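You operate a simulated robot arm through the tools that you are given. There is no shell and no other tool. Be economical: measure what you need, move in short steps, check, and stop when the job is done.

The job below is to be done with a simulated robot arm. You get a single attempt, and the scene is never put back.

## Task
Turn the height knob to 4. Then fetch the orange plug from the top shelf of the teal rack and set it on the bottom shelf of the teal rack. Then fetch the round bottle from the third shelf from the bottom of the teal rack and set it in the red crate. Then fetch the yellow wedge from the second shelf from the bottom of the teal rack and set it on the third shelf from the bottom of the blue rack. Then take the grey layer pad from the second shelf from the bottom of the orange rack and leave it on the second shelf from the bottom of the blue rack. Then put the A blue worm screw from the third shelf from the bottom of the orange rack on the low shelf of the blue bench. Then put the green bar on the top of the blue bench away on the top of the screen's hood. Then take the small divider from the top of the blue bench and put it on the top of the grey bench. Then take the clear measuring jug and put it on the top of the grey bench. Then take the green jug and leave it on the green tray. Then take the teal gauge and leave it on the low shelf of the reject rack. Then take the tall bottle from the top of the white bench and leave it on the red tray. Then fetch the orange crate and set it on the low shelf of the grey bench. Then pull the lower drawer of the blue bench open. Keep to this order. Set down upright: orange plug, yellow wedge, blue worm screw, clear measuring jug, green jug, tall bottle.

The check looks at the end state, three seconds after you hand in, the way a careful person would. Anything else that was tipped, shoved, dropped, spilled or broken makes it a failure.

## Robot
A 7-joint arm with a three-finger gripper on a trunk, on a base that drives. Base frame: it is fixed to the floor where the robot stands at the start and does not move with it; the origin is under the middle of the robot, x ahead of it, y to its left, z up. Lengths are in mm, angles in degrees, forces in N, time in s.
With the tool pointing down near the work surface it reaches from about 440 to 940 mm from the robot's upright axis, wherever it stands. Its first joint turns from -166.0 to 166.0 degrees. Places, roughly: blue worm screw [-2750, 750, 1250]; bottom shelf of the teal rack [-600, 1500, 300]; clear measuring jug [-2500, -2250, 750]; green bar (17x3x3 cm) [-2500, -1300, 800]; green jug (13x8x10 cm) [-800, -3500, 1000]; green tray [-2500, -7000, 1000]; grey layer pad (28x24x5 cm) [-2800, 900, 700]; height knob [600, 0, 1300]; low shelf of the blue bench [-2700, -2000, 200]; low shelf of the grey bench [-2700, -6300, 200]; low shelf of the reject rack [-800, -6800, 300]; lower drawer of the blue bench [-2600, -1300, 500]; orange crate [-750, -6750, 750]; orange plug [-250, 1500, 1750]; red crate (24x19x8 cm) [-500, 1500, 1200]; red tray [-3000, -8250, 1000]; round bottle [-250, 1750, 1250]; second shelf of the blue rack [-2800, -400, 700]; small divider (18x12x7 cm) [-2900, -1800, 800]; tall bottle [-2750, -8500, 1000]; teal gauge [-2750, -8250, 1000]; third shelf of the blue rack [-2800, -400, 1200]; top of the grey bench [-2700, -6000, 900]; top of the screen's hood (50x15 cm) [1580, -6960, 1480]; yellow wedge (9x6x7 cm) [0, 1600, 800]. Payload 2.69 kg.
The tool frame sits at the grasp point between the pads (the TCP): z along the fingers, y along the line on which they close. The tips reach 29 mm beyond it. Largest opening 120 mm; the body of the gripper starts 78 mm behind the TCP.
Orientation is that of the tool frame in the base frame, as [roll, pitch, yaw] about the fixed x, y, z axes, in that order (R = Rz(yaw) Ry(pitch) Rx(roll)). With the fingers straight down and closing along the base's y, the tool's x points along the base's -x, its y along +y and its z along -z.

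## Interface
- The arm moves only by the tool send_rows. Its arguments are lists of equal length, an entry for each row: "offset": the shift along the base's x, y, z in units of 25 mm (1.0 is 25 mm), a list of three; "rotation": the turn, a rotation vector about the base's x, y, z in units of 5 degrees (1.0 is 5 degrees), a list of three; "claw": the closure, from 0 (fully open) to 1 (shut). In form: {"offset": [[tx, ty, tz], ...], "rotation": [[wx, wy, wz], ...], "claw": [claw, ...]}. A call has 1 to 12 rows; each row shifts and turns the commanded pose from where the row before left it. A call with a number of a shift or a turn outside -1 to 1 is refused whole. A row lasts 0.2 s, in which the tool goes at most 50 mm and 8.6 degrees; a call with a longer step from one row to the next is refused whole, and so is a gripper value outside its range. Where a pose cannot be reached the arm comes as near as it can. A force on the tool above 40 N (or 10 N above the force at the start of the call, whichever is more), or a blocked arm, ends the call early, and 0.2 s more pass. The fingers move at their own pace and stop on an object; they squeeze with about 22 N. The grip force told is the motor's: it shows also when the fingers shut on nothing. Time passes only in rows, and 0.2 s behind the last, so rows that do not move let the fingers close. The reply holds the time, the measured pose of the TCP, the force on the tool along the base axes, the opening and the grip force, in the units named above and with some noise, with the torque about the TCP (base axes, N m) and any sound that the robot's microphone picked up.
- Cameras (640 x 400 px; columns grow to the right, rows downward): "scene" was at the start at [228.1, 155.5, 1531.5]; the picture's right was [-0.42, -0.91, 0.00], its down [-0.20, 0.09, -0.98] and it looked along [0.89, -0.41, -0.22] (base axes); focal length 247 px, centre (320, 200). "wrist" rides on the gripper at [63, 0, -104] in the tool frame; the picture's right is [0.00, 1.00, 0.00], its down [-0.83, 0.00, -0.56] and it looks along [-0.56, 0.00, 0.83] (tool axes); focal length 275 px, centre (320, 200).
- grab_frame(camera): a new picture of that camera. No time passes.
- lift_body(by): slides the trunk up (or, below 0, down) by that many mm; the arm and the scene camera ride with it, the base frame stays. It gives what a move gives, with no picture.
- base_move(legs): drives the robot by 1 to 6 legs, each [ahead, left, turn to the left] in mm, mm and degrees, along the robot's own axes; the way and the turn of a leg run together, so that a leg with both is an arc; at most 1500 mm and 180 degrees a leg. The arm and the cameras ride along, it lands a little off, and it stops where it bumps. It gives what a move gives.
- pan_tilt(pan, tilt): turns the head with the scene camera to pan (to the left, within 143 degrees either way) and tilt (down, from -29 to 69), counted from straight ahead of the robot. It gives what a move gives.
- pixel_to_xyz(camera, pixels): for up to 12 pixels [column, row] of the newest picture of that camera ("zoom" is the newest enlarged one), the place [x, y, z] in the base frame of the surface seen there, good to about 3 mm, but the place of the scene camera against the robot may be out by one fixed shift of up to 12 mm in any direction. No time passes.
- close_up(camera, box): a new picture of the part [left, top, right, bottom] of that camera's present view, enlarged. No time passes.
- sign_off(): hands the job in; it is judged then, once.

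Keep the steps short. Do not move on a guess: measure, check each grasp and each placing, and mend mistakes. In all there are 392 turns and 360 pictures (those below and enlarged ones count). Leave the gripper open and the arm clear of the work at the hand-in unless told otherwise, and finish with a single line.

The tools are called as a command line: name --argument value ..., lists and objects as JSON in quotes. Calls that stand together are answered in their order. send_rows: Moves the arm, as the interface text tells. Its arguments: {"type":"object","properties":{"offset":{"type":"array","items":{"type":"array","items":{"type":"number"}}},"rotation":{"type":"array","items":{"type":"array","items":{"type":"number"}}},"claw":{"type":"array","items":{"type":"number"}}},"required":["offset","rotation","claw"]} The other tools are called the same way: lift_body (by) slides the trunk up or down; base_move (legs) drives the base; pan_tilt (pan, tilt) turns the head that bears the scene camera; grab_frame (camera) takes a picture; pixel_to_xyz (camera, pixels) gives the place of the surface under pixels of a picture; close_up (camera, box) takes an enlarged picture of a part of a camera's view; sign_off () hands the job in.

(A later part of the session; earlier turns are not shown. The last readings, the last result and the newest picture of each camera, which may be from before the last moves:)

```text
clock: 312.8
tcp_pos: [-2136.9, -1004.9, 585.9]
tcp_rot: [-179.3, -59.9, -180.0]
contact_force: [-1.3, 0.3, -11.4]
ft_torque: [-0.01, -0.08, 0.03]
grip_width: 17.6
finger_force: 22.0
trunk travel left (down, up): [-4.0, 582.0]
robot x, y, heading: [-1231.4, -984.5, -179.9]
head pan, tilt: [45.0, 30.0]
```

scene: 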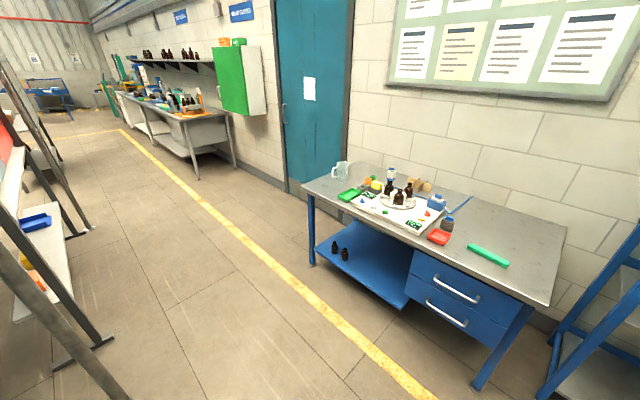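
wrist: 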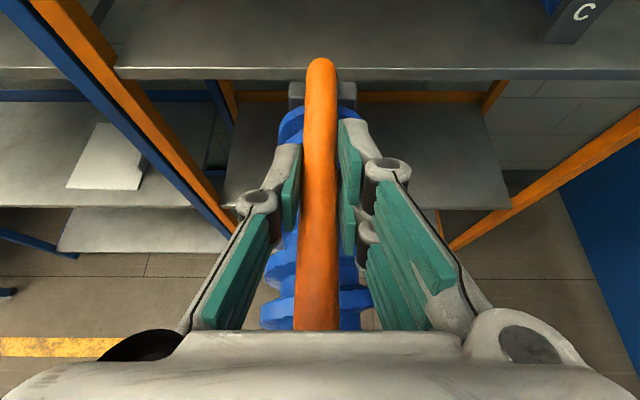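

send_rows --offset '[[0, 0, -0.9], [0, 0, -0.9], [0, 0, -0.9], [0, 0, -0.9], [0, 0, -0.9], [0, 0, -0.9], [0, 0, -0.9]]' --rotation '[[0, 0, 0], [0, 0, 0], [0, 0, 0], [0, 0, 0], [0, 0, 0], [0, 0, 0], [0, 0, 0]]' --claw '[1, 1, 1, 1, 1, 1, 1]'

pan_tilt --pan 5 --tilt 40

grab_frame --camera "scene"

grab_frame --camera "wrist"

```text
clock: 314.4
tcp_pos: [-2136.3, -1005.2, 427.1]
tcp_rot: [-179.3, -60.0, 180.0]
contact_force: [-0.2, -0.4, -11.9]
ft_torque: [-0.01, -0.05, 0.0]
grip_width: 17.4
finger_force: 22.2
trunk travel left (down, up): [-4.0, 582.0]
robot x, y, heading: [-1226.9, -977.0, -179.8]
head pan, tilt: [45.0, 30.0]
```

```text
clock: 315.5
tcp_pos: [-2135.7, -1006.8, 427.9]
tcp_rot: [-179.3, -59.8, 180.0]
contact_force: [0.3, -0.2, -12.1]
ft_torque: [0.02, -0.08, 0.01]
grip_width: 17.6
finger_force: 22.1
trunk travel left (down, up): [-4.0, 582.0]
robot x, y, heading: [-1231.1, -980.1, -179.5]
head pan, tilt: [5.0, 40.0]
```

```text
208 pictures are left
```

scene: 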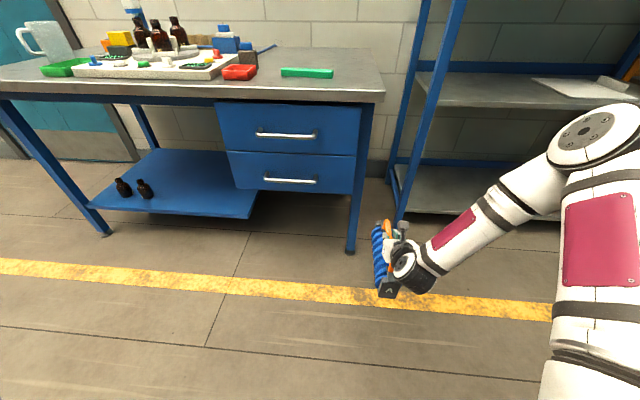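

```text
207 pictures are left
```

wrist: 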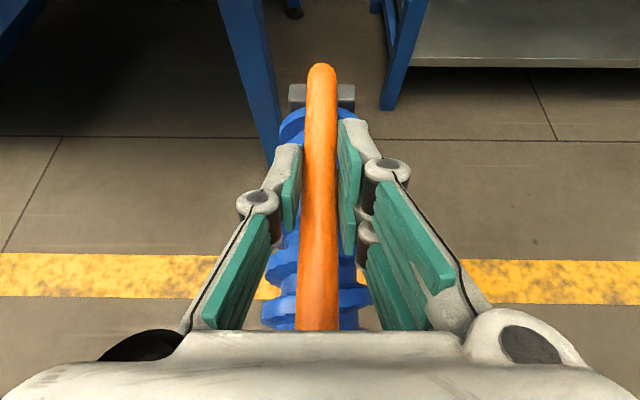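

pixel_to_xyz --camera "scene" --pixels '[[405, 265], [430, 270], [450, 255], [480, 235], [510, 210], [530, 190], [470, 215], [560, 160], [590, 120], [250, 200], [170, 205], [380, 262]]'

```text
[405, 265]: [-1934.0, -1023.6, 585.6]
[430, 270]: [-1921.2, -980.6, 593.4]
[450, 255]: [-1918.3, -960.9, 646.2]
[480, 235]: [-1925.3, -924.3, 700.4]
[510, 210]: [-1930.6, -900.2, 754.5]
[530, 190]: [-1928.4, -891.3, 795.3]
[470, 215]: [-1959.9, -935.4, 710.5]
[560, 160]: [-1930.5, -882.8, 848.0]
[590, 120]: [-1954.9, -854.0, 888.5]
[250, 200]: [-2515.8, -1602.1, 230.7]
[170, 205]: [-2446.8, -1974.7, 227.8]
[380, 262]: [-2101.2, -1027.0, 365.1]
```

The forearm stands nearly vertical here, which would hit the bench-top edge. I'll back off and test whether a longer reach flattens it.

base_move --legs '[[-160, 0, 0]]'

send_rows --offset '[[-0.8, 0, 0], [-0.8, 0, 0], [-0.8, 0, 0], [-0.8, 0, 0], [-0.8, 0, 0], [-0.8, 0, 0], [-0.8, 0, 0], [-0.8, 0, 0]]' --rotation '[[0, 0, 0], [0, 0, 0], [0, 0, 0], [0, 0, 0], [0, 0, 0], [0, 0, 0], [0, 0, 0], [0, 0, 0]]' --claw '[1, 1, 1, 1, 1, 1, 1, 1]'

grab_frame --camera "scene"

```text
clock: 316.9
tcp_pos: [-1976.9, -1005.1, 427.4]
tcp_rot: [-179.2, -59.8, -179.9]
contact_force: [1.0, 0.4, -13.4]
ft_torque: [0.0, -0.06, -0.01]
grip_width: 17.6
finger_force: 21.4
trunk travel left (down, up): [-4.0, 582.0]
robot x, y, heading: [-1069.0, -977.4, -179.6]
head pan, tilt: [5.0, 40.0]
```

```text
clock: 318.7
tcp_pos: [-2136.7, -1005.3, 426.0]
tcp_rot: [-179.3, -59.8, -180.0]
contact_force: [0.0, 0.2, -12.0]
ft_torque: [0.0, -0.09, -0.01]
grip_width: 17.9
finger_force: 21.9
trunk travel left (down, up): [-4.0, 582.0]
robot x, y, heading: [-1066.4, -979.7, -179.9]
head pan, tilt: [5.0, 40.0]
```

```text
206 pictures are left
```

scene: 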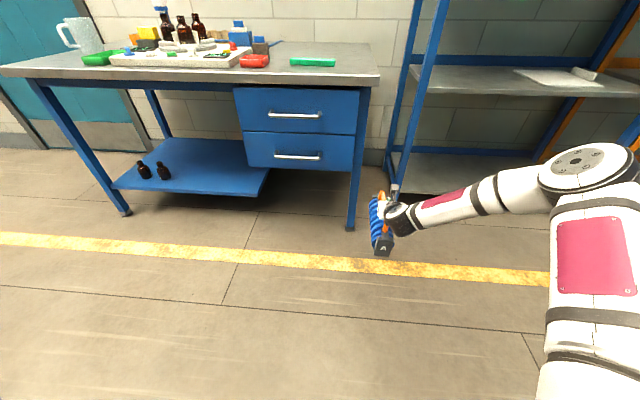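

pixel_to_xyz --camera "scene" --pixels '[[400, 218], [415, 215], [440, 205], [470, 200], [500, 190], [530, 180], [490, 180], [560, 185], [580, 160], [600, 150]]'

```text
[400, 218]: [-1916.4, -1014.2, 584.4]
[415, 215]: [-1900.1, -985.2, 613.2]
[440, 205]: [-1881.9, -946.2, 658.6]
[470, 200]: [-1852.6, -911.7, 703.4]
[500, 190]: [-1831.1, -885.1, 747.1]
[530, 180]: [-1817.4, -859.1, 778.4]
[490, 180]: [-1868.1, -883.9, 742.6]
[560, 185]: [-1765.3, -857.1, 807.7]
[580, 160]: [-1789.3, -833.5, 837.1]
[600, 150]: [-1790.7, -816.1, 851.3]
```

The longer reach (1070 mm) flattens the forearm enough to get 80 mm+ onto the shelf. I'll check the space to the south before driving there.

pan_tilt --pan 95 --tilt 35

grab_frame --camera "scene"

pixel_to_xyz --camera "scene" --pixels '[[200, 330], [240, 300], [300, 250], [260, 200], [150, 200], [100, 250], [350, 300], [330, 200], [60, 300], [200, 150]]'

```text
clock: 320.3
tcp_pos: [-2136.3, -1004.4, 425.9]
tcp_rot: [-179.3, -59.8, 179.9]
contact_force: [0.4, 0.8, -12.6]
ft_torque: [-0.01, -0.07, 0.01]
grip_width: 17.6
finger_force: 22.1
trunk travel left (down, up): [-4.0, 582.0]
robot x, y, heading: [-1069.8, -981.6, -179.8]
head pan, tilt: [95.0, 35.0]
```

```text
205 pictures are left
```

scene: 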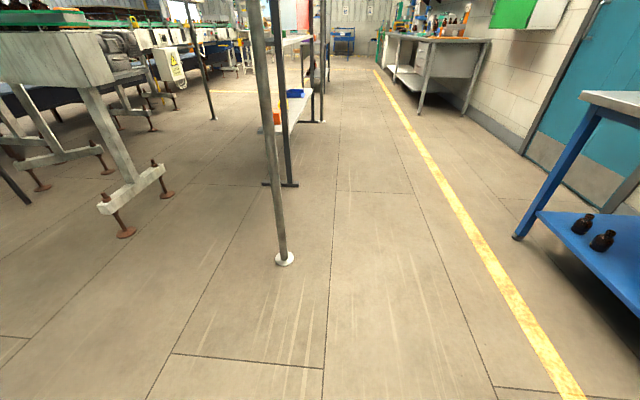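

```text
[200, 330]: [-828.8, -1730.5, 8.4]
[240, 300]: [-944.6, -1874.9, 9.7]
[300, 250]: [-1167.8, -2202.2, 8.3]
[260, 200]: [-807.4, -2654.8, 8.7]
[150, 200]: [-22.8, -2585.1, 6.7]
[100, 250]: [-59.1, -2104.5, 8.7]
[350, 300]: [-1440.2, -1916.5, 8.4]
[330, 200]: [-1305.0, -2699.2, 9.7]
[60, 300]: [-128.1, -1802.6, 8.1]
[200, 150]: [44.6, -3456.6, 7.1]
```

Floor is clear apart from the canopy leg at (−1090, −2120). I'll drive south, then diagonally in under the bench.

base_move --legs '[[0, 700, 0], [260, 105, 0]]'

pan_tilt --pan 0 --tilt 30

grab_frame --camera "scene"

grab_frame --camera "wrist"

```text
clock: 325.7
tcp_pos: [-2398.2, -1803.7, 426.7]
tcp_rot: [-179.3, -59.7, 180.0]
contact_force: [0.1, -0.9, -13.2]
ft_torque: [0.05, -0.11, 0.02]
grip_width: 17.7
finger_force: 21.6
trunk travel left (down, up): [-4.0, 582.0]
robot x, y, heading: [-1328.2, -1781.2, -180.2]
head pan, tilt: [95.0, 35.0]
```

```text
clock: 327.4
tcp_pos: [-2398.2, -1804.4, 425.7]
tcp_rot: [-179.3, -59.8, 179.9]
contact_force: [-0.3, -0.2, -13.1]
ft_torque: [0.01, -0.09, 0.0]
grip_width: 17.8
finger_force: 22.3
trunk travel left (down, up): [-4.0, 582.0]
robot x, y, heading: [-1333.5, -1782.2, -179.9]
head pan, tilt: [0.0, 30.0]
```

```text
204 pictures are left
```

scene: 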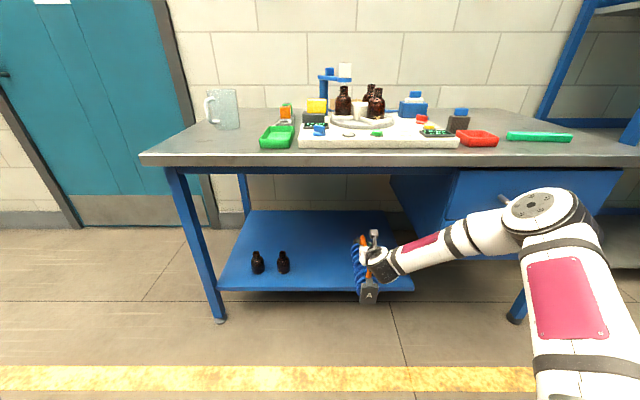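

```text
203 pictures are left
```

wrist: 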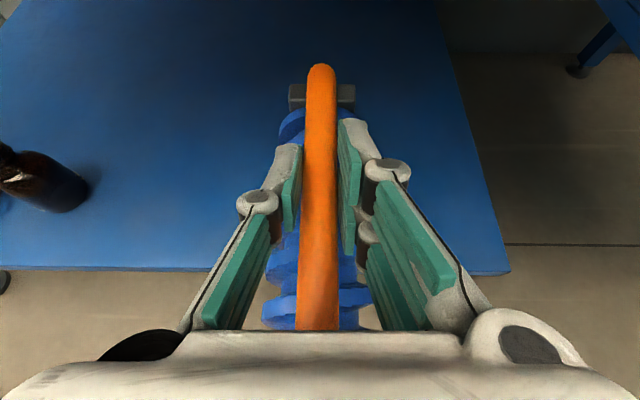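

pixel_to_xyz --camera "wrist" --pixels '[[200, 266], [430, 200], [200, 100], [500, 270], [70, 190]]'

pixel_to_xyz --camera "scene" --pixels '[[400, 255], [440, 235], [470, 225], [500, 205], [540, 205], [380, 163], [460, 178], [300, 168], [285, 262]]'

```text
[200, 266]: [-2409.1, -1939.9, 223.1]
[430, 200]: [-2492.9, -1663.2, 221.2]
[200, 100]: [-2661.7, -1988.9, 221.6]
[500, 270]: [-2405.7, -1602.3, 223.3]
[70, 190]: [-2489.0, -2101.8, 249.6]
```

```text
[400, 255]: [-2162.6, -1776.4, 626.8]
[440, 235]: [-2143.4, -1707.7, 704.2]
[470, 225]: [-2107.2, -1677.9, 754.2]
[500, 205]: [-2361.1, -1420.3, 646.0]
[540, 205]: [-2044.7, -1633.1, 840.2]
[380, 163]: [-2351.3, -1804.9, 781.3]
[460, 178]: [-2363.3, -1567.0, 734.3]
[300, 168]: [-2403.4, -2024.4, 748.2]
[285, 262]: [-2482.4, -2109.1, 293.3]
```

Shelf z 222, front edge −2407. I'll stretch the arm another 70 mm and re-check the forearm against the bench edge (−2354).

send_rows --offset '[[-0.7, 0, 0], [-0.7, 0, 0], [-0.7, 0, 0], [-0.7, 0, 0], [0, 0, 0]]' --rotation '[[0, 0, 0], [0, 0, 0], [0, 0, 0], [0, 0, 0], [0, 0, 0]]' --claw '[1, 1, 1, 1, 1]'

grab_frame --camera "scene"

```text
clock: 328.6
tcp_pos: [-2469.5, -1803.4, 428.4]
tcp_rot: [-179.3, -59.8, 179.9]
contact_force: [1.1, 0.8, -12.3]
ft_torque: [0.02, -0.08, -0.03]
grip_width: 17.6
finger_force: 22.0
trunk travel left (down, up): [-4.0, 582.0]
robot x, y, heading: [-1325.5, -1783.3, -179.9]
head pan, tilt: [0.0, 30.0]
```

```text
202 pictures are left
```

scene: 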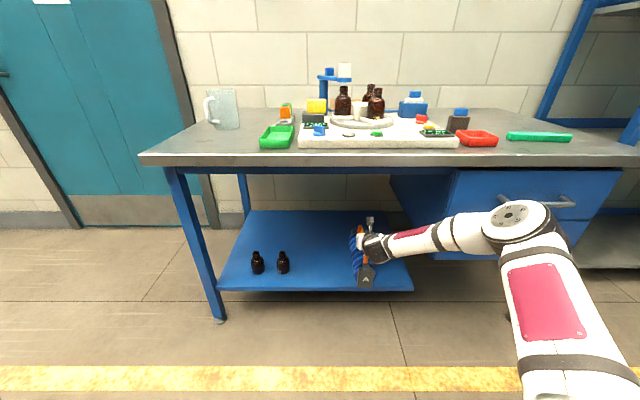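

pixel_to_xyz --camera "scene" --pixels '[[375, 250], [400, 245], [425, 238], [450, 232], [480, 232], [520, 220], [445, 218], [480, 213], [430, 225]]'

```text
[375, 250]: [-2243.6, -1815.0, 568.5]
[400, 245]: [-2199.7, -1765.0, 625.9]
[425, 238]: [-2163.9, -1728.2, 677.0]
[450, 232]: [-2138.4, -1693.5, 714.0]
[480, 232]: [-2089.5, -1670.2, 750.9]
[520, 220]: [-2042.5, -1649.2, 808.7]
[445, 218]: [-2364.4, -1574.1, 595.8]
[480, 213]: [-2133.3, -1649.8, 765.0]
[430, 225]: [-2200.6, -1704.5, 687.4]
```

There is plenty of clearance. I'll go 85 mm further in, then lower.

base_move --legs '[[88, 15, 0]]'

send_rows --offset '[[0, 0, -0.6], [0, 0, -0.6], [0, 0, -0.6], [0, 0, -0.2], [0, 0, 0]]' --rotation '[[0, 0, 0], [0, 0, 0], [0, 0, 0], [0, 0, 0], [0, 0, 0]]' --claw '[1, 1, 1, 1, 1]'

grab_frame --camera "scene"

grab_frame --camera "wrist"

```text
clock: 329.7
tcp_pos: [-2556.8, -1819.9, 426.1]
tcp_rot: [-179.3, -59.7, 179.9]
contact_force: [0.2, 1.2, -12.4]
ft_torque: [-0.01, -0.09, 0.01]
grip_width: 17.6
finger_force: 21.7
trunk travel left (down, up): [-4.0, 582.0]
robot x, y, heading: [-1416.9, -1792.1, -179.8]
head pan, tilt: [0.0, 30.0]
```

```text
clock: 330.9
tcp_pos: [-2557.2, -1819.1, 375.5]
tcp_rot: [-179.3, -59.7, 179.8]
contact_force: [0.1, -0.2, -12.0]
ft_torque: [0.03, -0.09, -0.02]
grip_width: 17.7
finger_force: 22.1
trunk travel left (down, up): [-4.0, 582.0]
robot x, y, heading: [-1416.5, -1793.7, -180.1]
head pan, tilt: [0.0, 30.0]
```

```text
201 pictures are left
```

scene: 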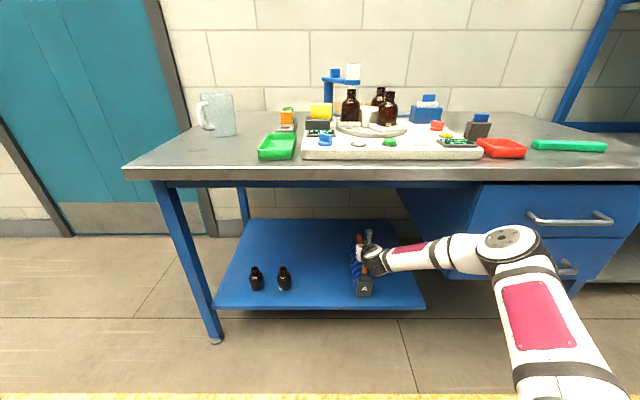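

```text
200 pictures are left
```

wrist: 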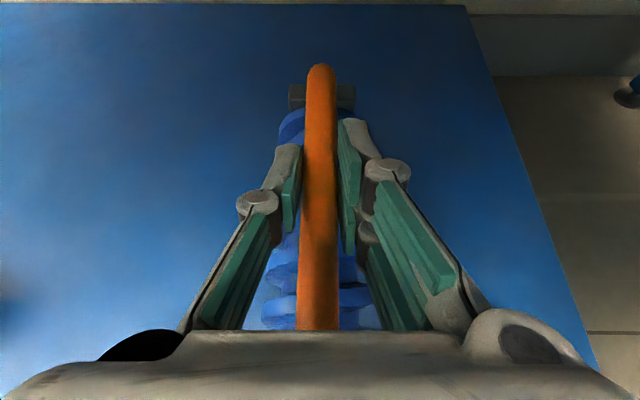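

Expected touch is at TCP z≈362. I'll creep down.

send_rows --offset '[[0, 0, -0.2], [0, 0, -0.15], [0, 0, 0]]' --rotation '[[0, 0, 0], [0, 0, 0], [0, 0, 0]]' --claw '[1, 1, 1]'

send_rows --offset '[[0, 0, -0.08], [0, 0, -0.08], [0, 0, 0]]' --rotation '[[0, 0, 0], [0, 0, 0], [0, 0, 0]]' --claw '[1, 1, 1]'

```text
clock: 331.7
tcp_pos: [-2556.9, -1819.2, 368.2]
tcp_rot: [-179.3, -59.7, 179.8]
contact_force: [-2.6, 0.7, -5.7]
ft_torque: [0.0, -0.4, 0.02]
grip_width: 17.9
finger_force: 21.6
trunk travel left (down, up): [-4.0, 582.0]
robot x, y, heading: [-1419.5, -1793.3, -179.8]
head pan, tilt: [0.0, 30.0]
```

```text
clock: 332.5
tcp_pos: [-2558.6, -1819.7, 367.2]
tcp_rot: [-179.3, -60.1, -180.0]
contact_force: [-2.6, -0.2, 12.5]
ft_torque: [-0.04, 0.36, 0.09]
grip_width: 17.8
finger_force: 22.2
trunk travel left (down, up): [-4.0, 582.0]
robot x, y, heading: [-1419.3, -1796.5, -179.8]
head pan, tilt: [0.0, 30.0]
```

It rests on the shelf. Release to ~70 mm and back straight out.

send_rows --offset '[[0, 0, 0.05], [0, 0, 0], [0, 0, 0], [0, 0, 0.4], [0, 0, 0.6]]' --rotation '[[0, 0, 0], [0, 0, 0], [0, 0, 0], [0, 0, 0], [0, 0, 0]]' --claw '[0.6, 0.4, 0.4, 0.4, 0.4]'

grab_frame --camera "wrist"

base_move --legs '[[-250, -40, 0]]'

grab_frame --camera "scene"

```text
clock: 333.7
tcp_pos: [-2558.0, -1819.0, 390.7]
tcp_rot: [-179.2, -59.8, 179.9]
contact_force: [-0.4, 0.0, -0.4]
ft_torque: [-0.03, -0.01, -0.01]
grip_width: 72.1
finger_force: 0.1
trunk travel left (down, up): [-4.0, 582.0]
robot x, y, heading: [-1418.0, -1797.8, -180.0]
head pan, tilt: [0.0, 30.0]
```

```text
199 pictures are left
```

wrist: 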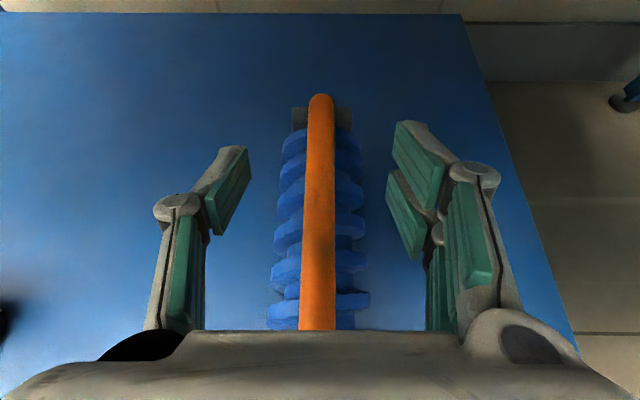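

```text
clock: 335.6
tcp_pos: [-2304.7, -1780.3, 391.7]
tcp_rot: [-179.3, -59.8, -179.9]
contact_force: [0.2, 0.5, -0.2]
ft_torque: [0.04, -0.03, -0.03]
grip_width: 71.9
finger_force: 0.1
trunk travel left (down, up): [-4.0, 582.0]
robot x, y, heading: [-1166.3, -1755.3, -179.8]
head pan, tilt: [0.0, 30.0]
```

```text
198 pictures are left
```

scene: 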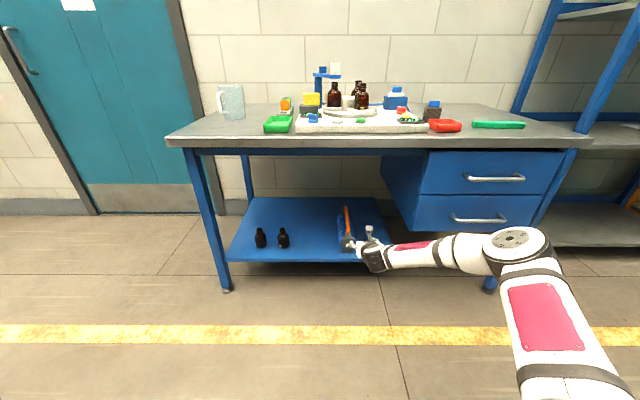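

Screw A is on the low shelf. Next is the green bar on the bench top: back off, raise trunk and arm, and view it.

base_move --legs '[[-130, 0, 0], [0, -480, 0]]'

lift_body --by 350

send_rows --offset '[[0.9, 0, 0.9], [0.9, 0, 0.9], [0.9, 0, 0.9], [0.9, 0, 0.9], [0.9, 0, 0.9], [0.9, 0, 0.9], [0.9, 0, 0.9], [0.9, 0, 0.9], [0.9, 0, 0.9], [0.9, 0, 0.9], [0, 0, 0.9], [0, 0, 0.9]]' --rotation '[[0, -1, 0], [0, -1, 0], [0, -1, 0], [0, -1, 0], [0, -1, 0], [0, -1, 0], [0, -1, 0], [0, -1, 0], [0, -1, 0], [0, -1, 0], [0, -1, 0], [0, -1, 0]]' --claw '[0.4, 0.4, 0.4, 0.4, 0.4, 0.4, 0.4, 0.4, 0.4, 0.4, 0.4, 0.4]'

grab_frame --camera "scene"

```text
clock: 339.3
tcp_pos: [-2178.3, -1303.7, 390.8]
tcp_rot: [-179.2, -59.9, -179.9]
contact_force: [0.8, 0.4, -0.1]
ft_torque: [0.01, 0.03, -0.01]
grip_width: 72.3
finger_force: 0.0
trunk travel left (down, up): [-4.0, 582.0]
robot x, y, heading: [-1037.0, -1277.7, -179.6]
head pan, tilt: [0.0, 30.0]
```

```text
clock: 342.7
tcp_pos: [-2178.4, -1303.3, 741.1]
tcp_rot: [-179.3, -59.8, -179.9]
contact_force: [0.1, 0.6, 0.3]
ft_torque: [0.01, -0.01, 0.03]
grip_width: 71.9
finger_force: 0.0
trunk travel left (down, up): [-354.0, 232.0]
robot x, y, heading: [-1037.6, -1276.9, -179.6]
head pan, tilt: [0.0, 30.0]
```

```text
clock: 345.3
tcp_pos: [-1952.8, -1304.2, 1011.2]
tcp_rot: [-179.2, 0.3, 180.0]
contact_force: [0.0, -1.1, -0.2]
ft_torque: [0.02, 0.01, 0.01]
grip_width: 72.1
finger_force: 0.0
trunk travel left (down, up): [-354.0, 232.0]
robot x, y, heading: [-1036.2, -1279.3, -179.7]
head pan, tilt: [0.0, 30.0]
```

```text
197 pictures are left
```

scene: 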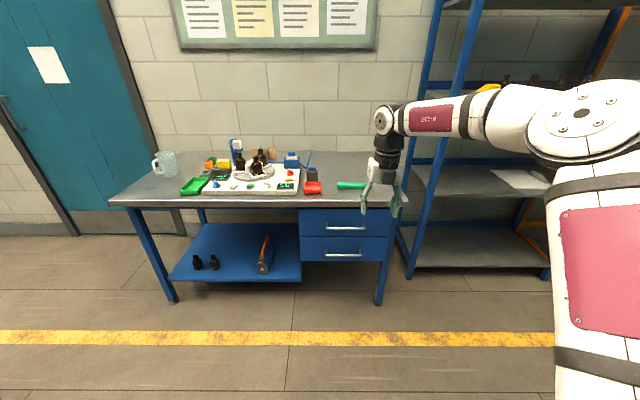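

close_up --camera "scene" --box '[140, 130, 420, 215]'

pixel_to_xyz --camera "scene" --pixels '[[338, 185], [352, 185], [364, 186], [345, 183], [345, 188], [230, 195], [160, 165], [325, 195]]'

```text
2.29 times, centred on (280, 172) of scene
```

zoom: 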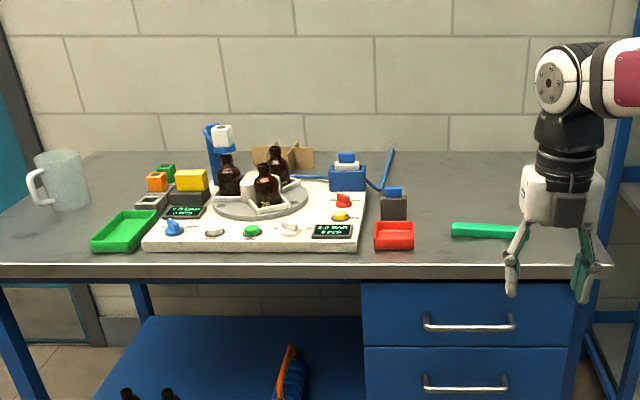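

```text
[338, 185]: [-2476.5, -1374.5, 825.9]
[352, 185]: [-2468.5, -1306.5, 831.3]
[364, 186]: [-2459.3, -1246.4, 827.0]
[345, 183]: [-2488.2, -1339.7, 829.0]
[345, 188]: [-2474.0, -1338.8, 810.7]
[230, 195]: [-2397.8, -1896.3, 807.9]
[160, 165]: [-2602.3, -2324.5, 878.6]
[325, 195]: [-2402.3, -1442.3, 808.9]
```

The bar lies nearly along y, centre about (−2470, −1300), top z≈830. I'll rotate the tool 82° and drive above it.

send_rows --offset '[[0, 0, 0], [0, 0, 0], [0, 0, 0], [0, 0, 0], [0, 0, 0], [0, 0, 0], [0, 0, 0], [0, 0, 0], [0, 0, 0], [0, 0, 0], [0, 0, 0], [0, 0, 0]]' --rotation '[[0, 0, 1], [0, 0, 1], [0, 0, 1], [0, 0, 1], [0, 0, 1], [0, 0, 1], [0, 0, 1], [0, 0, 1], [0, 0, 1], [0, 0, 1], [0, 0, 1], [0, 0, 1]]' --claw '[0.4, 0.4, 0.4, 0.4, 0.4, 0.4, 0.4, 0.4, 0.4, 0.4, 0.4, 0.4]'

send_rows --offset '[[0, 0, 0], [0, 0, 0], [0, 0, 0], [0, 0, 0], [0, 0, 0]]' --rotation '[[0, 0, 1], [0, 0, 1], [0, 0, 1], [0, 0, 1], [0, 0, 0.4]]' --claw '[0.4, 0.4, 0.4, 0.4, 0.4]'

base_move --legs '[[500, 0, 0]]'

grab_frame --camera "wrist"

```text
clock: 347.9
tcp_pos: [-1952.3, -1304.2, 1010.5]
tcp_rot: [-179.2, 0.2, -119.9]
contact_force: [-0.2, -0.7, -0.6]
ft_torque: [-0.01, -0.01, 0.06]
grip_width: 71.8
finger_force: 0.1
trunk travel left (down, up): [-354.0, 232.0]
robot x, y, heading: [-1036.6, -1277.5, -179.7]
head pan, tilt: [0.0, 30.0]
```

```text
clock: 349.1
tcp_pos: [-1952.5, -1302.5, 1010.7]
tcp_rot: [-179.2, 0.1, -97.9]
contact_force: [-0.5, -0.3, -0.6]
ft_torque: [-0.02, 0.01, -0.03]
grip_width: 72.0
finger_force: 0.0
trunk travel left (down, up): [-354.0, 232.0]
robot x, y, heading: [-1038.1, -1280.5, -180.2]
head pan, tilt: [0.0, 30.0]
```

```text
clock: 352.0
tcp_pos: [-2449.3, -1307.3, 1010.0]
tcp_rot: [-179.3, 0.2, -97.8]
contact_force: [0.3, 0.6, 0.6]
ft_torque: [0.01, 0.0, -0.01]
grip_width: 72.0
finger_force: 0.1
trunk travel left (down, up): [-354.0, 232.0]
robot x, y, heading: [-1536.6, -1280.4, -179.5]
head pan, tilt: [0.0, 30.0]
```

```text
195 pictures are left
```

wrist: 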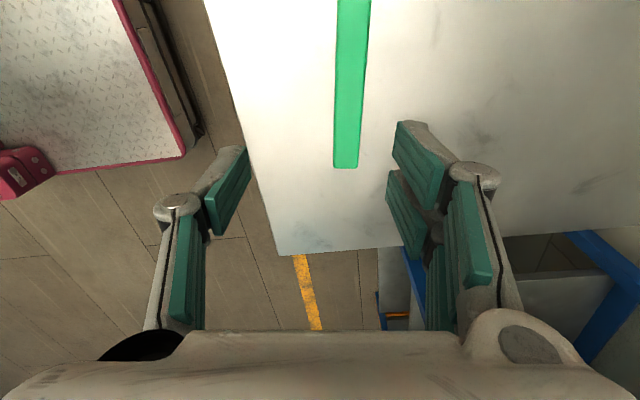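

pixel_to_xyz --camera "wrist" --pixels '[[346, 160], [352, 5], [338, 80], [368, 80], [350, 80], [346, 168], [300, 240], [260, 100]]'

```text
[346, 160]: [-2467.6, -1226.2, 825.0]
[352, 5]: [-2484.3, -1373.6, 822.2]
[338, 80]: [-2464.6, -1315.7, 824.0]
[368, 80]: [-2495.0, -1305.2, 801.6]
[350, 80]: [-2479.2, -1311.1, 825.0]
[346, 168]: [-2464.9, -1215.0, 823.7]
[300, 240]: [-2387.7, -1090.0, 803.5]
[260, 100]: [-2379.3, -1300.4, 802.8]
```

Bar centre (−2477, −1302), top 825, table 803. I'll descend to TCP z 835 so the tips sit just above the table, then grip.

send_rows --offset '[[-0.6, 0.15, -0.9], [-0.52, 0.1, -0.9], [0, 0, -0.9], [0, 0, -0.9], [0, 0, -0.9], [0, 0, -0.9], [0, 0, -0.9], [0, 0, -0.65], [0, 0, 0]]' --rotation '[[0, 0, 0], [0, 0, 0], [0, 0, 0], [0, 0, 0], [0, 0, 0], [0, 0, 0], [0, 0, 0], [0, 0, 0], [0, 0, 0]]' --claw '[0.4, 0.4, 0.4, 0.4, 0.4, 0.4, 0.4, 0.4, 0.4]'

grab_frame --camera "wrist"

```text
clock: 354.0
tcp_pos: [-2474.9, -1301.0, 835.7]
tcp_rot: [-179.2, 0.2, -97.8]
contact_force: [0.3, 0.3, -0.5]
ft_torque: [0.04, 0.0, -0.01]
grip_width: 72.2
finger_force: 0.0
trunk travel left (down, up): [-354.0, 232.0]
robot x, y, heading: [-1532.3, -1278.5, -179.5]
head pan, tilt: [0.0, 30.0]
```

```text
194 pictures are left
```

wrist: 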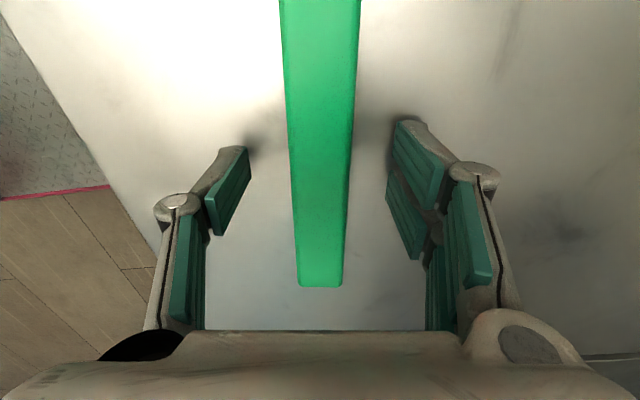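

send_rows --offset '[[0, 0, -0.08], [0, 0, 0], [0, 0, 0], [0, 0, 0]]' --rotation '[[0, 0, 0], [0, 0, 0], [0, 0, 0], [0, 0, 0]]' --claw '[0.6, 0.9, 1, 1]'

send_rows --offset '[[0, 0, 0.4], [0, 0, 0.8], [0, 0, 0.8], [0, 0, 0.8], [0, 0, 0.8], [0, 0, 0.8]]' --rotation '[[0, 0, 0], [0, 0, 0], [0, 0, 0], [0, 0, 0], [0, 0, 0], [0, 0, 0]]' --claw '[1, 1, 1, 1, 1, 1]'

grab_frame --camera "wrist"

```text
clock: 355.0
tcp_pos: [-2476.3, -1300.8, 834.5]
tcp_rot: [-179.2, 0.2, -97.8]
contact_force: [-0.2, 0.3, 0.8]
ft_torque: [0.07, 0.04, 0.01]
grip_width: 29.6
finger_force: 21.8
trunk travel left (down, up): [-354.0, 232.0]
robot x, y, heading: [-1538.2, -1278.8, -179.6]
head pan, tilt: [0.0, 30.0]
```

```text
clock: 356.4
tcp_pos: [-2476.6, -1301.4, 944.8]
tcp_rot: [-179.2, 0.2, -97.8]
contact_force: [0.0, 0.0, -0.9]
ft_torque: [0.02, 0.02, 0.03]
grip_width: 29.5
finger_force: 21.7
trunk travel left (down, up): [-354.0, 232.0]
robot x, y, heading: [-1538.3, -1280.1, -179.5]
head pan, tilt: [0.0, 30.0]
```

```text
193 pictures are left
```

wrist: 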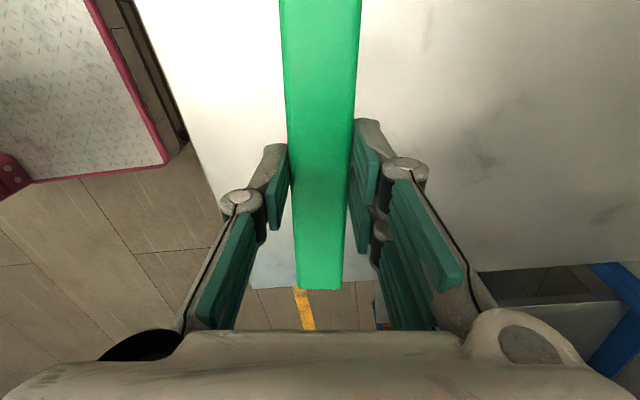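

The bar is held. I'll raise it, tuck the arm in, then drive south down the aisle sideways.

lift_body --by 225

send_rows --offset '[[0.95, 0, 0], [0.95, 0, 0], [0.95, 0, 0], [0.95, 0, 0], [0.95, 0, 0], [0.95, 0, 0], [0.95, 0, 0], [0.95, 0, 0], [0.95, 0, 0], [0.95, 0, 0], [0.95, 0, 0], [0.95, 0, 0]]' --rotation '[[0, 0, 0], [0, 0, 0], [0, 0, 0], [0, 0, 0], [0, 0, 0], [0, 0, 0], [0, 0, 0], [0, 0, 0], [0, 0, 0], [0, 0, 0], [0, 0, 0], [0, 0, 0]]' --claw '[1, 1, 1, 1, 1, 1, 1, 1, 1, 1, 1, 1]'

base_move --legs '[[60, 1400, 0], [0, 1200, 0]]'

pan_tilt --pan 90 --tilt 15

grab_frame --camera "scene"

```text
clock: 358.8
tcp_pos: [-2353.6, -1300.9, 1169.6]
tcp_rot: [-179.2, 0.2, -97.8]
contact_force: [-0.2, 0.2, -0.9]
ft_torque: [0.0, -0.02, 0.03]
grip_width: 29.8
finger_force: 22.7
trunk travel left (down, up): [-579.0, 7.0]
robot x, y, heading: [-1532.8, -1278.8, -179.5]
head pan, tilt: [0.0, 30.0]
```

```text
clock: 361.4
tcp_pos: [-2067.2, -1300.3, 1169.3]
tcp_rot: [-179.3, 0.2, -97.9]
contact_force: [-0.1, 0.5, -0.9]
ft_torque: [0.0, 0.01, 0.01]
grip_width: 29.7
finger_force: 22.4
trunk travel left (down, up): [-579.0, 7.0]
robot x, y, heading: [-1535.3, -1280.3, -179.6]
head pan, tilt: [0.0, 30.0]
```

```text
clock: 374.2
tcp_pos: [-2113.9, -3922.6, 1169.5]
tcp_rot: [-179.1, 0.2, -98.3]
contact_force: [-0.1, 0.0, -0.6]
ft_torque: [0.02, 0.02, 0.0]
grip_width: 29.6
finger_force: 22.4
trunk travel left (down, up): [-579.0, 7.0]
robot x, y, heading: [-1578.6, -3904.5, 179.8]
head pan, tilt: [0.0, 30.0]
```

```text
clock: 375.8
tcp_pos: [-2114.2, -3921.6, 1170.0]
tcp_rot: [-179.2, 0.2, -98.4]
contact_force: [-0.2, 0.2, -0.4]
ft_torque: [0.0, -0.03, -0.01]
grip_width: 29.8
finger_force: 21.7
trunk travel left (down, up): [-579.0, 7.0]
robot x, y, heading: [-1582.2, -3902.6, 180.0]
head pan, tilt: [90.0, 15.0]
```

```text
192 pictures are left
```

scene: 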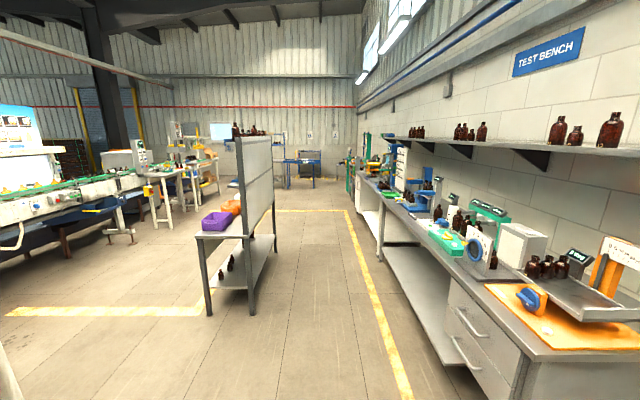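

pixel_to_xyz --camera "scene" --pixels '[[220, 222], [205, 310], [240, 235], [20, 140], [100, 200], [180, 200], [265, 230], [440, 330], [60, 310], [125, 235], [20, 108], [215, 130]]'

pan_tilt --pan 135 --tilt 12

grab_frame --camera "scene"

```text
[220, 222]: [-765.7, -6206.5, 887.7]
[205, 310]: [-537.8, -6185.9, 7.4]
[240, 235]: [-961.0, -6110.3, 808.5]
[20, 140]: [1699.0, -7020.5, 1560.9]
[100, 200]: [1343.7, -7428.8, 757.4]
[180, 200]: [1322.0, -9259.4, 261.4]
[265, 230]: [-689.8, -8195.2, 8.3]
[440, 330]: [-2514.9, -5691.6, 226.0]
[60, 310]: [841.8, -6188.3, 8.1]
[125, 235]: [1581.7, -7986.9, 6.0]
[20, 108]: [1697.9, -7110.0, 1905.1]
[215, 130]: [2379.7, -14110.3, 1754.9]
```

```text
clock: 377.0
tcp_pos: [-2113.9, -3920.9, 1169.8]
tcp_rot: [-179.2, 0.2, -98.5]
contact_force: [-0.8, 0.4, -0.4]
ft_torque: [0.05, -0.02, 0.04]
grip_width: 29.2
finger_force: 21.9
trunk travel left (down, up): [-579.0, 7.0]
robot x, y, heading: [-1582.5, -3906.9, 179.5]
head pan, tilt: [135.0, 12.0]
```

```text
191 pictures are left
```

scene: 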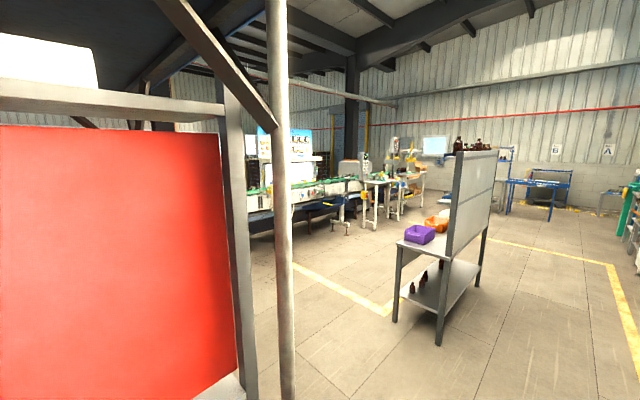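

base_move --legs '[[0, 1400, 0], [-900, 0, 0], [0, 0, 120]]'

pan_tilt --pan 20 --tilt 15

grab_frame --camera "scene"

```text
clock: 393.2
tcp_pos: [-405.4, -5742.4, 1169.4]
tcp_rot: [-179.2, 0.2, 21.7]
contact_force: [-0.3, -0.6, -0.8]
ft_torque: [-0.02, -0.02, 0.01]
grip_width: 29.7
finger_force: 21.8
trunk travel left (down, up): [-579.0, 7.0]
robot x, y, heading: [-691.0, -5289.6, -59.9]
head pan, tilt: [135.0, 12.0]
```

```text
clock: 395.1
tcp_pos: [-404.9, -5742.7, 1168.4]
tcp_rot: [-179.2, 0.2, 21.8]
contact_force: [0.9, 0.6, -0.2]
ft_torque: [0.0, -0.01, 0.04]
grip_width: 29.6
finger_force: 21.9
trunk travel left (down, up): [-579.0, 7.0]
robot x, y, heading: [-689.2, -5284.3, -59.9]
head pan, tilt: [20.0, 15.0]
```

```text
190 pictures are left
```

scene: 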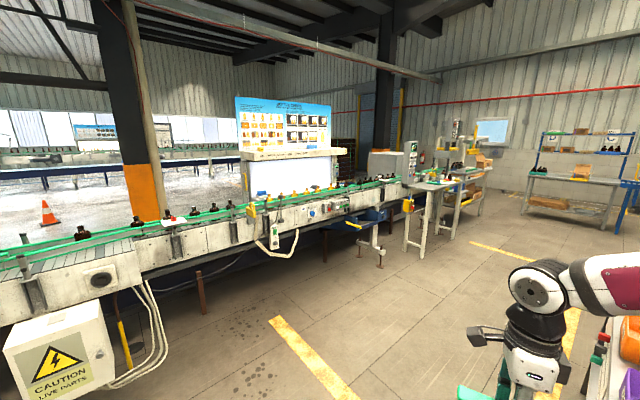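

close_up --camera "scene" --box '[210, 90, 370, 260]'

pixel_to_xyz --camera "scene" --pixels '[[290, 153], [245, 155], [335, 150], [290, 150], [290, 175], [280, 120], [300, 207], [300, 225], [340, 210], [240, 220], [375, 205], [320, 190]]'

```text
2.35 times, centred on (290, 175) of scene
```

zoom: 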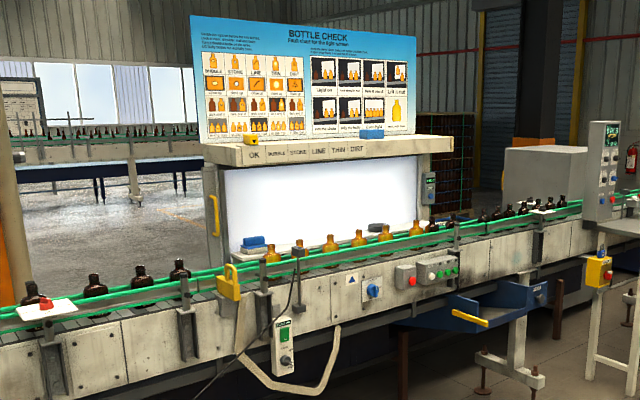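

```text
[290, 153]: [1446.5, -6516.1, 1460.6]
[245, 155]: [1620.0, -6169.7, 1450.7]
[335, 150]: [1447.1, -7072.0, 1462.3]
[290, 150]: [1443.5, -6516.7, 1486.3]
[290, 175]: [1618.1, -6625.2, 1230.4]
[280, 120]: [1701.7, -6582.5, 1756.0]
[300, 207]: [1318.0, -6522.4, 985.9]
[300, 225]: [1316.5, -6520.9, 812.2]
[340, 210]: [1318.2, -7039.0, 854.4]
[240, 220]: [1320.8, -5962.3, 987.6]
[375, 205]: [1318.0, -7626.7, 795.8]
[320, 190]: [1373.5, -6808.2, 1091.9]
```

pixel_to_xyz --camera "scene" --pixels '[[60, 350], [100, 345], [130, 340], [10, 370], [350, 224], [375, 218], [380, 262], [290, 255], [270, 240], [330, 380], [200, 310], [440, 200]]'

```text
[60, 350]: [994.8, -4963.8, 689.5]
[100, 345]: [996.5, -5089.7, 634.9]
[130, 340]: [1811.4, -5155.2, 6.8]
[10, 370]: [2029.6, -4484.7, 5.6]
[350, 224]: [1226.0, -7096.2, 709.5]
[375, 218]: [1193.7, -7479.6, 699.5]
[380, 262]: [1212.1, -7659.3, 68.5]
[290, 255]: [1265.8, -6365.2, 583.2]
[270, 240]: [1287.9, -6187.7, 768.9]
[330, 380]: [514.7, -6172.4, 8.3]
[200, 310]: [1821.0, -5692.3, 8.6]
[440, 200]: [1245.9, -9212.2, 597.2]
```

base_move --legs '[[0, 0, 60], [650, -847, 0], [650, -847, 0]]'

pan_tilt --pan 0 --tilt 5

grab_frame --camera "scene"

```text
clock: 401.9
tcp_pos: [357.7, -5913.0, 1169.4]
tcp_rot: [-179.3, 0.2, 76.4]
contact_force: [-0.3, -0.5, -1.1]
ft_torque: [-0.02, 0.01, -0.03]
grip_width: 29.6
finger_force: 21.9
trunk travel left (down, up): [-579.0, 7.0]
robot x, y, heading: [-175.9, -5879.3, -5.5]
head pan, tilt: [20.0, 15.0]
stopped in leg 2: the robot was blocked; the commanded pose is now the measured one
```

```text
clock: 402.8
tcp_pos: [357.0, -5914.4, 1169.8]
tcp_rot: [-179.3, 0.2, 76.5]
contact_force: [0.1, 0.0, -0.2]
ft_torque: [-0.02, -0.04, 0.01]
grip_width: 29.5
finger_force: 22.1
trunk travel left (down, up): [-579.0, 7.0]
robot x, y, heading: [-171.0, -5882.5, -5.5]
head pan, tilt: [0.0, 5.0]
```

```text
188 pictures are left
```

scene: 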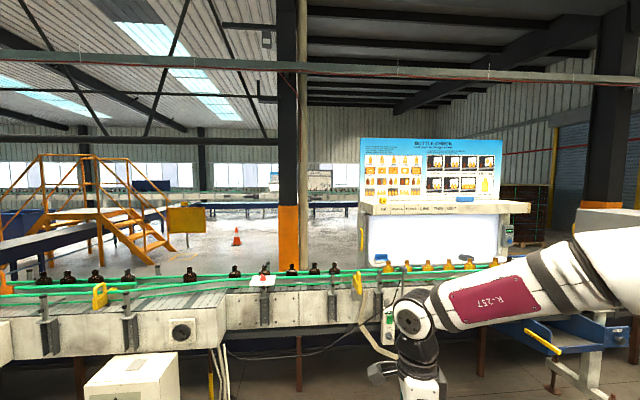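

The base was blocked. I'll check what it touched (the reject rack is behind right).

pan_tilt --pan -120 --tilt 35

grab_frame --camera "scene"

pixel_to_xyz --camera "scene" --pixels '[[300, 300], [250, 300], [350, 200], [320, 250], [400, 250], [200, 250]]'

```text
clock: 404.8
tcp_pos: [358.7, -5915.0, 1169.2]
tcp_rot: [-179.2, 0.2, 76.4]
contact_force: [-1.3, -0.3, -0.9]
ft_torque: [0.04, -0.01, 0.01]
grip_width: 29.5
finger_force: 22.0
trunk travel left (down, up): [-579.0, 7.0]
robot x, y, heading: [-176.1, -5884.7, -5.5]
head pan, tilt: [-120.0, 35.0]
```

```text
187 pictures are left
```

scene: 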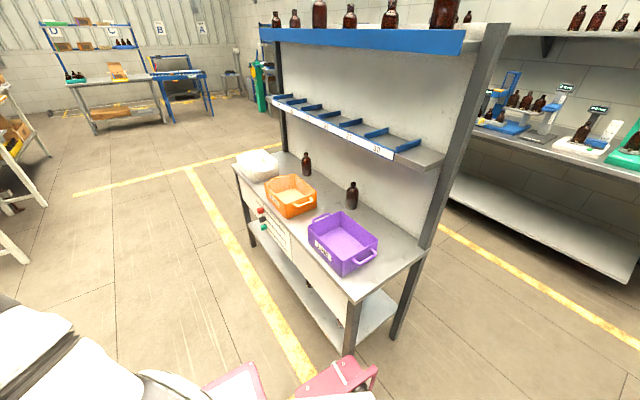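

```text
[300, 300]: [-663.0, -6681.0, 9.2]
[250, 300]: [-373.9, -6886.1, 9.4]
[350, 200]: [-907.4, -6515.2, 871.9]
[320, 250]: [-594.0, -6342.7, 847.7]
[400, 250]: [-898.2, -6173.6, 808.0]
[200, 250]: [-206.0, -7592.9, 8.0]
```

close_up --camera "scene" --box '[200, 250, 440, 400]'

pixel_to_xyz --camera "scene" --pixels '[[348, 330], [352, 310], [355, 375], [340, 375], [300, 395], [240, 375], [348, 352]]'

```text
2.67 times, centred on (320, 325) of scene
```

zoom: 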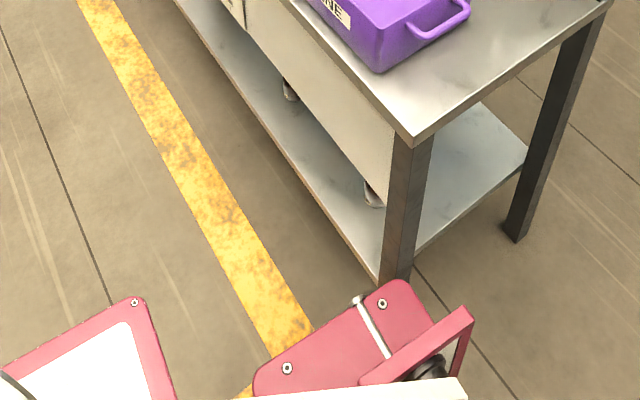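

```text
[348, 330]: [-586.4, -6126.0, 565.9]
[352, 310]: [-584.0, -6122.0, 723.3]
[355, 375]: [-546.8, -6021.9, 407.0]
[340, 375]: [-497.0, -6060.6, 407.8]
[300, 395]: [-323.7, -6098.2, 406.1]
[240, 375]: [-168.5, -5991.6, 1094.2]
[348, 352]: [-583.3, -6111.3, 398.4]
```

The base's rear corner met the rack leg, and the rack looks undisturbed. I'll pull away east first, straighten the heading, then go south along x≈700.

base_move --legs '[[350, 30, 0], [520, 0, 5.5], [0, -1060, 0]]'

grab_frame --camera "scene"

pan_tilt --pan 0 --tilt 5

grab_frame --camera "scene"

```text
clock: 414.8
tcp_pos: [1233.5, -6954.7, 1169.6]
tcp_rot: [-179.2, 0.2, 82.2]
contact_force: [0.6, 0.4, -0.4]
ft_torque: [-0.01, -0.03, 0.01]
grip_width: 29.8
finger_force: 22.3
trunk travel left (down, up): [-579.0, 7.0]
robot x, y, heading: [702.5, -6978.5, 0.4]
head pan, tilt: [-120.0, 35.0]
```

```text
185 pictures are left
```

scene: 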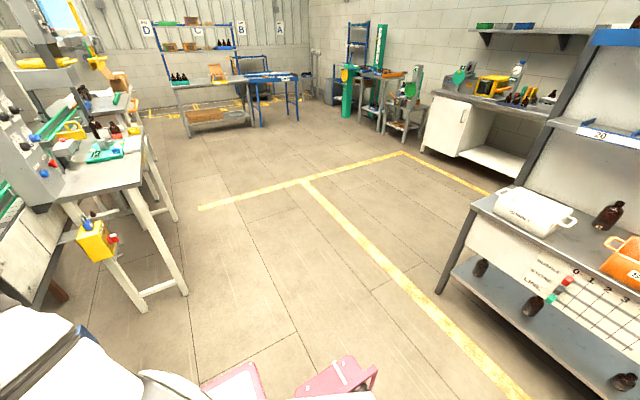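

```text
clock: 416.8
tcp_pos: [1232.5, -6955.2, 1169.4]
tcp_rot: [-179.2, 0.3, 82.2]
contact_force: [0.2, -0.1, -0.9]
ft_torque: [0.01, -0.04, 0.01]
grip_width: 29.5
finger_force: 22.3
trunk travel left (down, up): [-579.0, 7.0]
robot x, y, heading: [702.6, -6976.3, 0.6]
head pan, tilt: [0.0, 5.0]
```

```text
184 pictures are left
```

scene: 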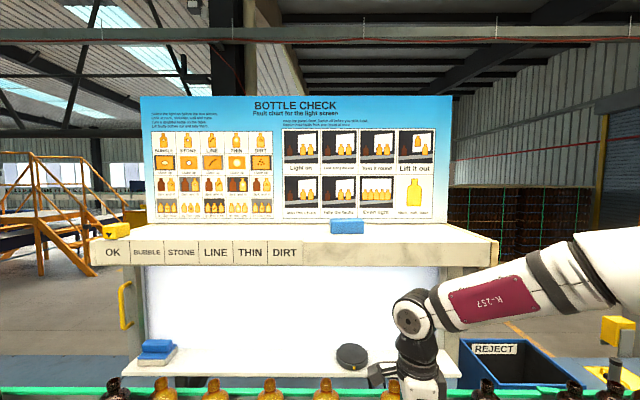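

pixel_to_xyz --camera "scene" --pixels '[[400, 234], [400, 242], [450, 235], [347, 228], [362, 228], [332, 228], [115, 232], [300, 232], [480, 238], [400, 215], [440, 228], [350, 236]]'

close_up --camera "scene" --box '[300, 200, 520, 280]'

```text
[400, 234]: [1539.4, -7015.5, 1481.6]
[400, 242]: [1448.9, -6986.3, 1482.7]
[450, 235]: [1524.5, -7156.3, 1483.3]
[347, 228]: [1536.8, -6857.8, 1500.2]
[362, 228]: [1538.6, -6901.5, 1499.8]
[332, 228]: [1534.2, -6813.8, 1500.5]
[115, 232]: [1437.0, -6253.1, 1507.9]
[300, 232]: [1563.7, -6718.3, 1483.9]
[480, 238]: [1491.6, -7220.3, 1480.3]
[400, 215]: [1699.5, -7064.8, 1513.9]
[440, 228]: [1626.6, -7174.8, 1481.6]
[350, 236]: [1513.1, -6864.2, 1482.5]
```

```text
2.91 times, centred on (410, 240) of scene
```

zoom: 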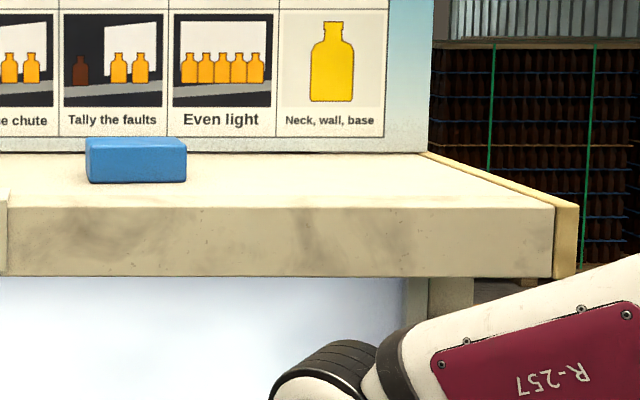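

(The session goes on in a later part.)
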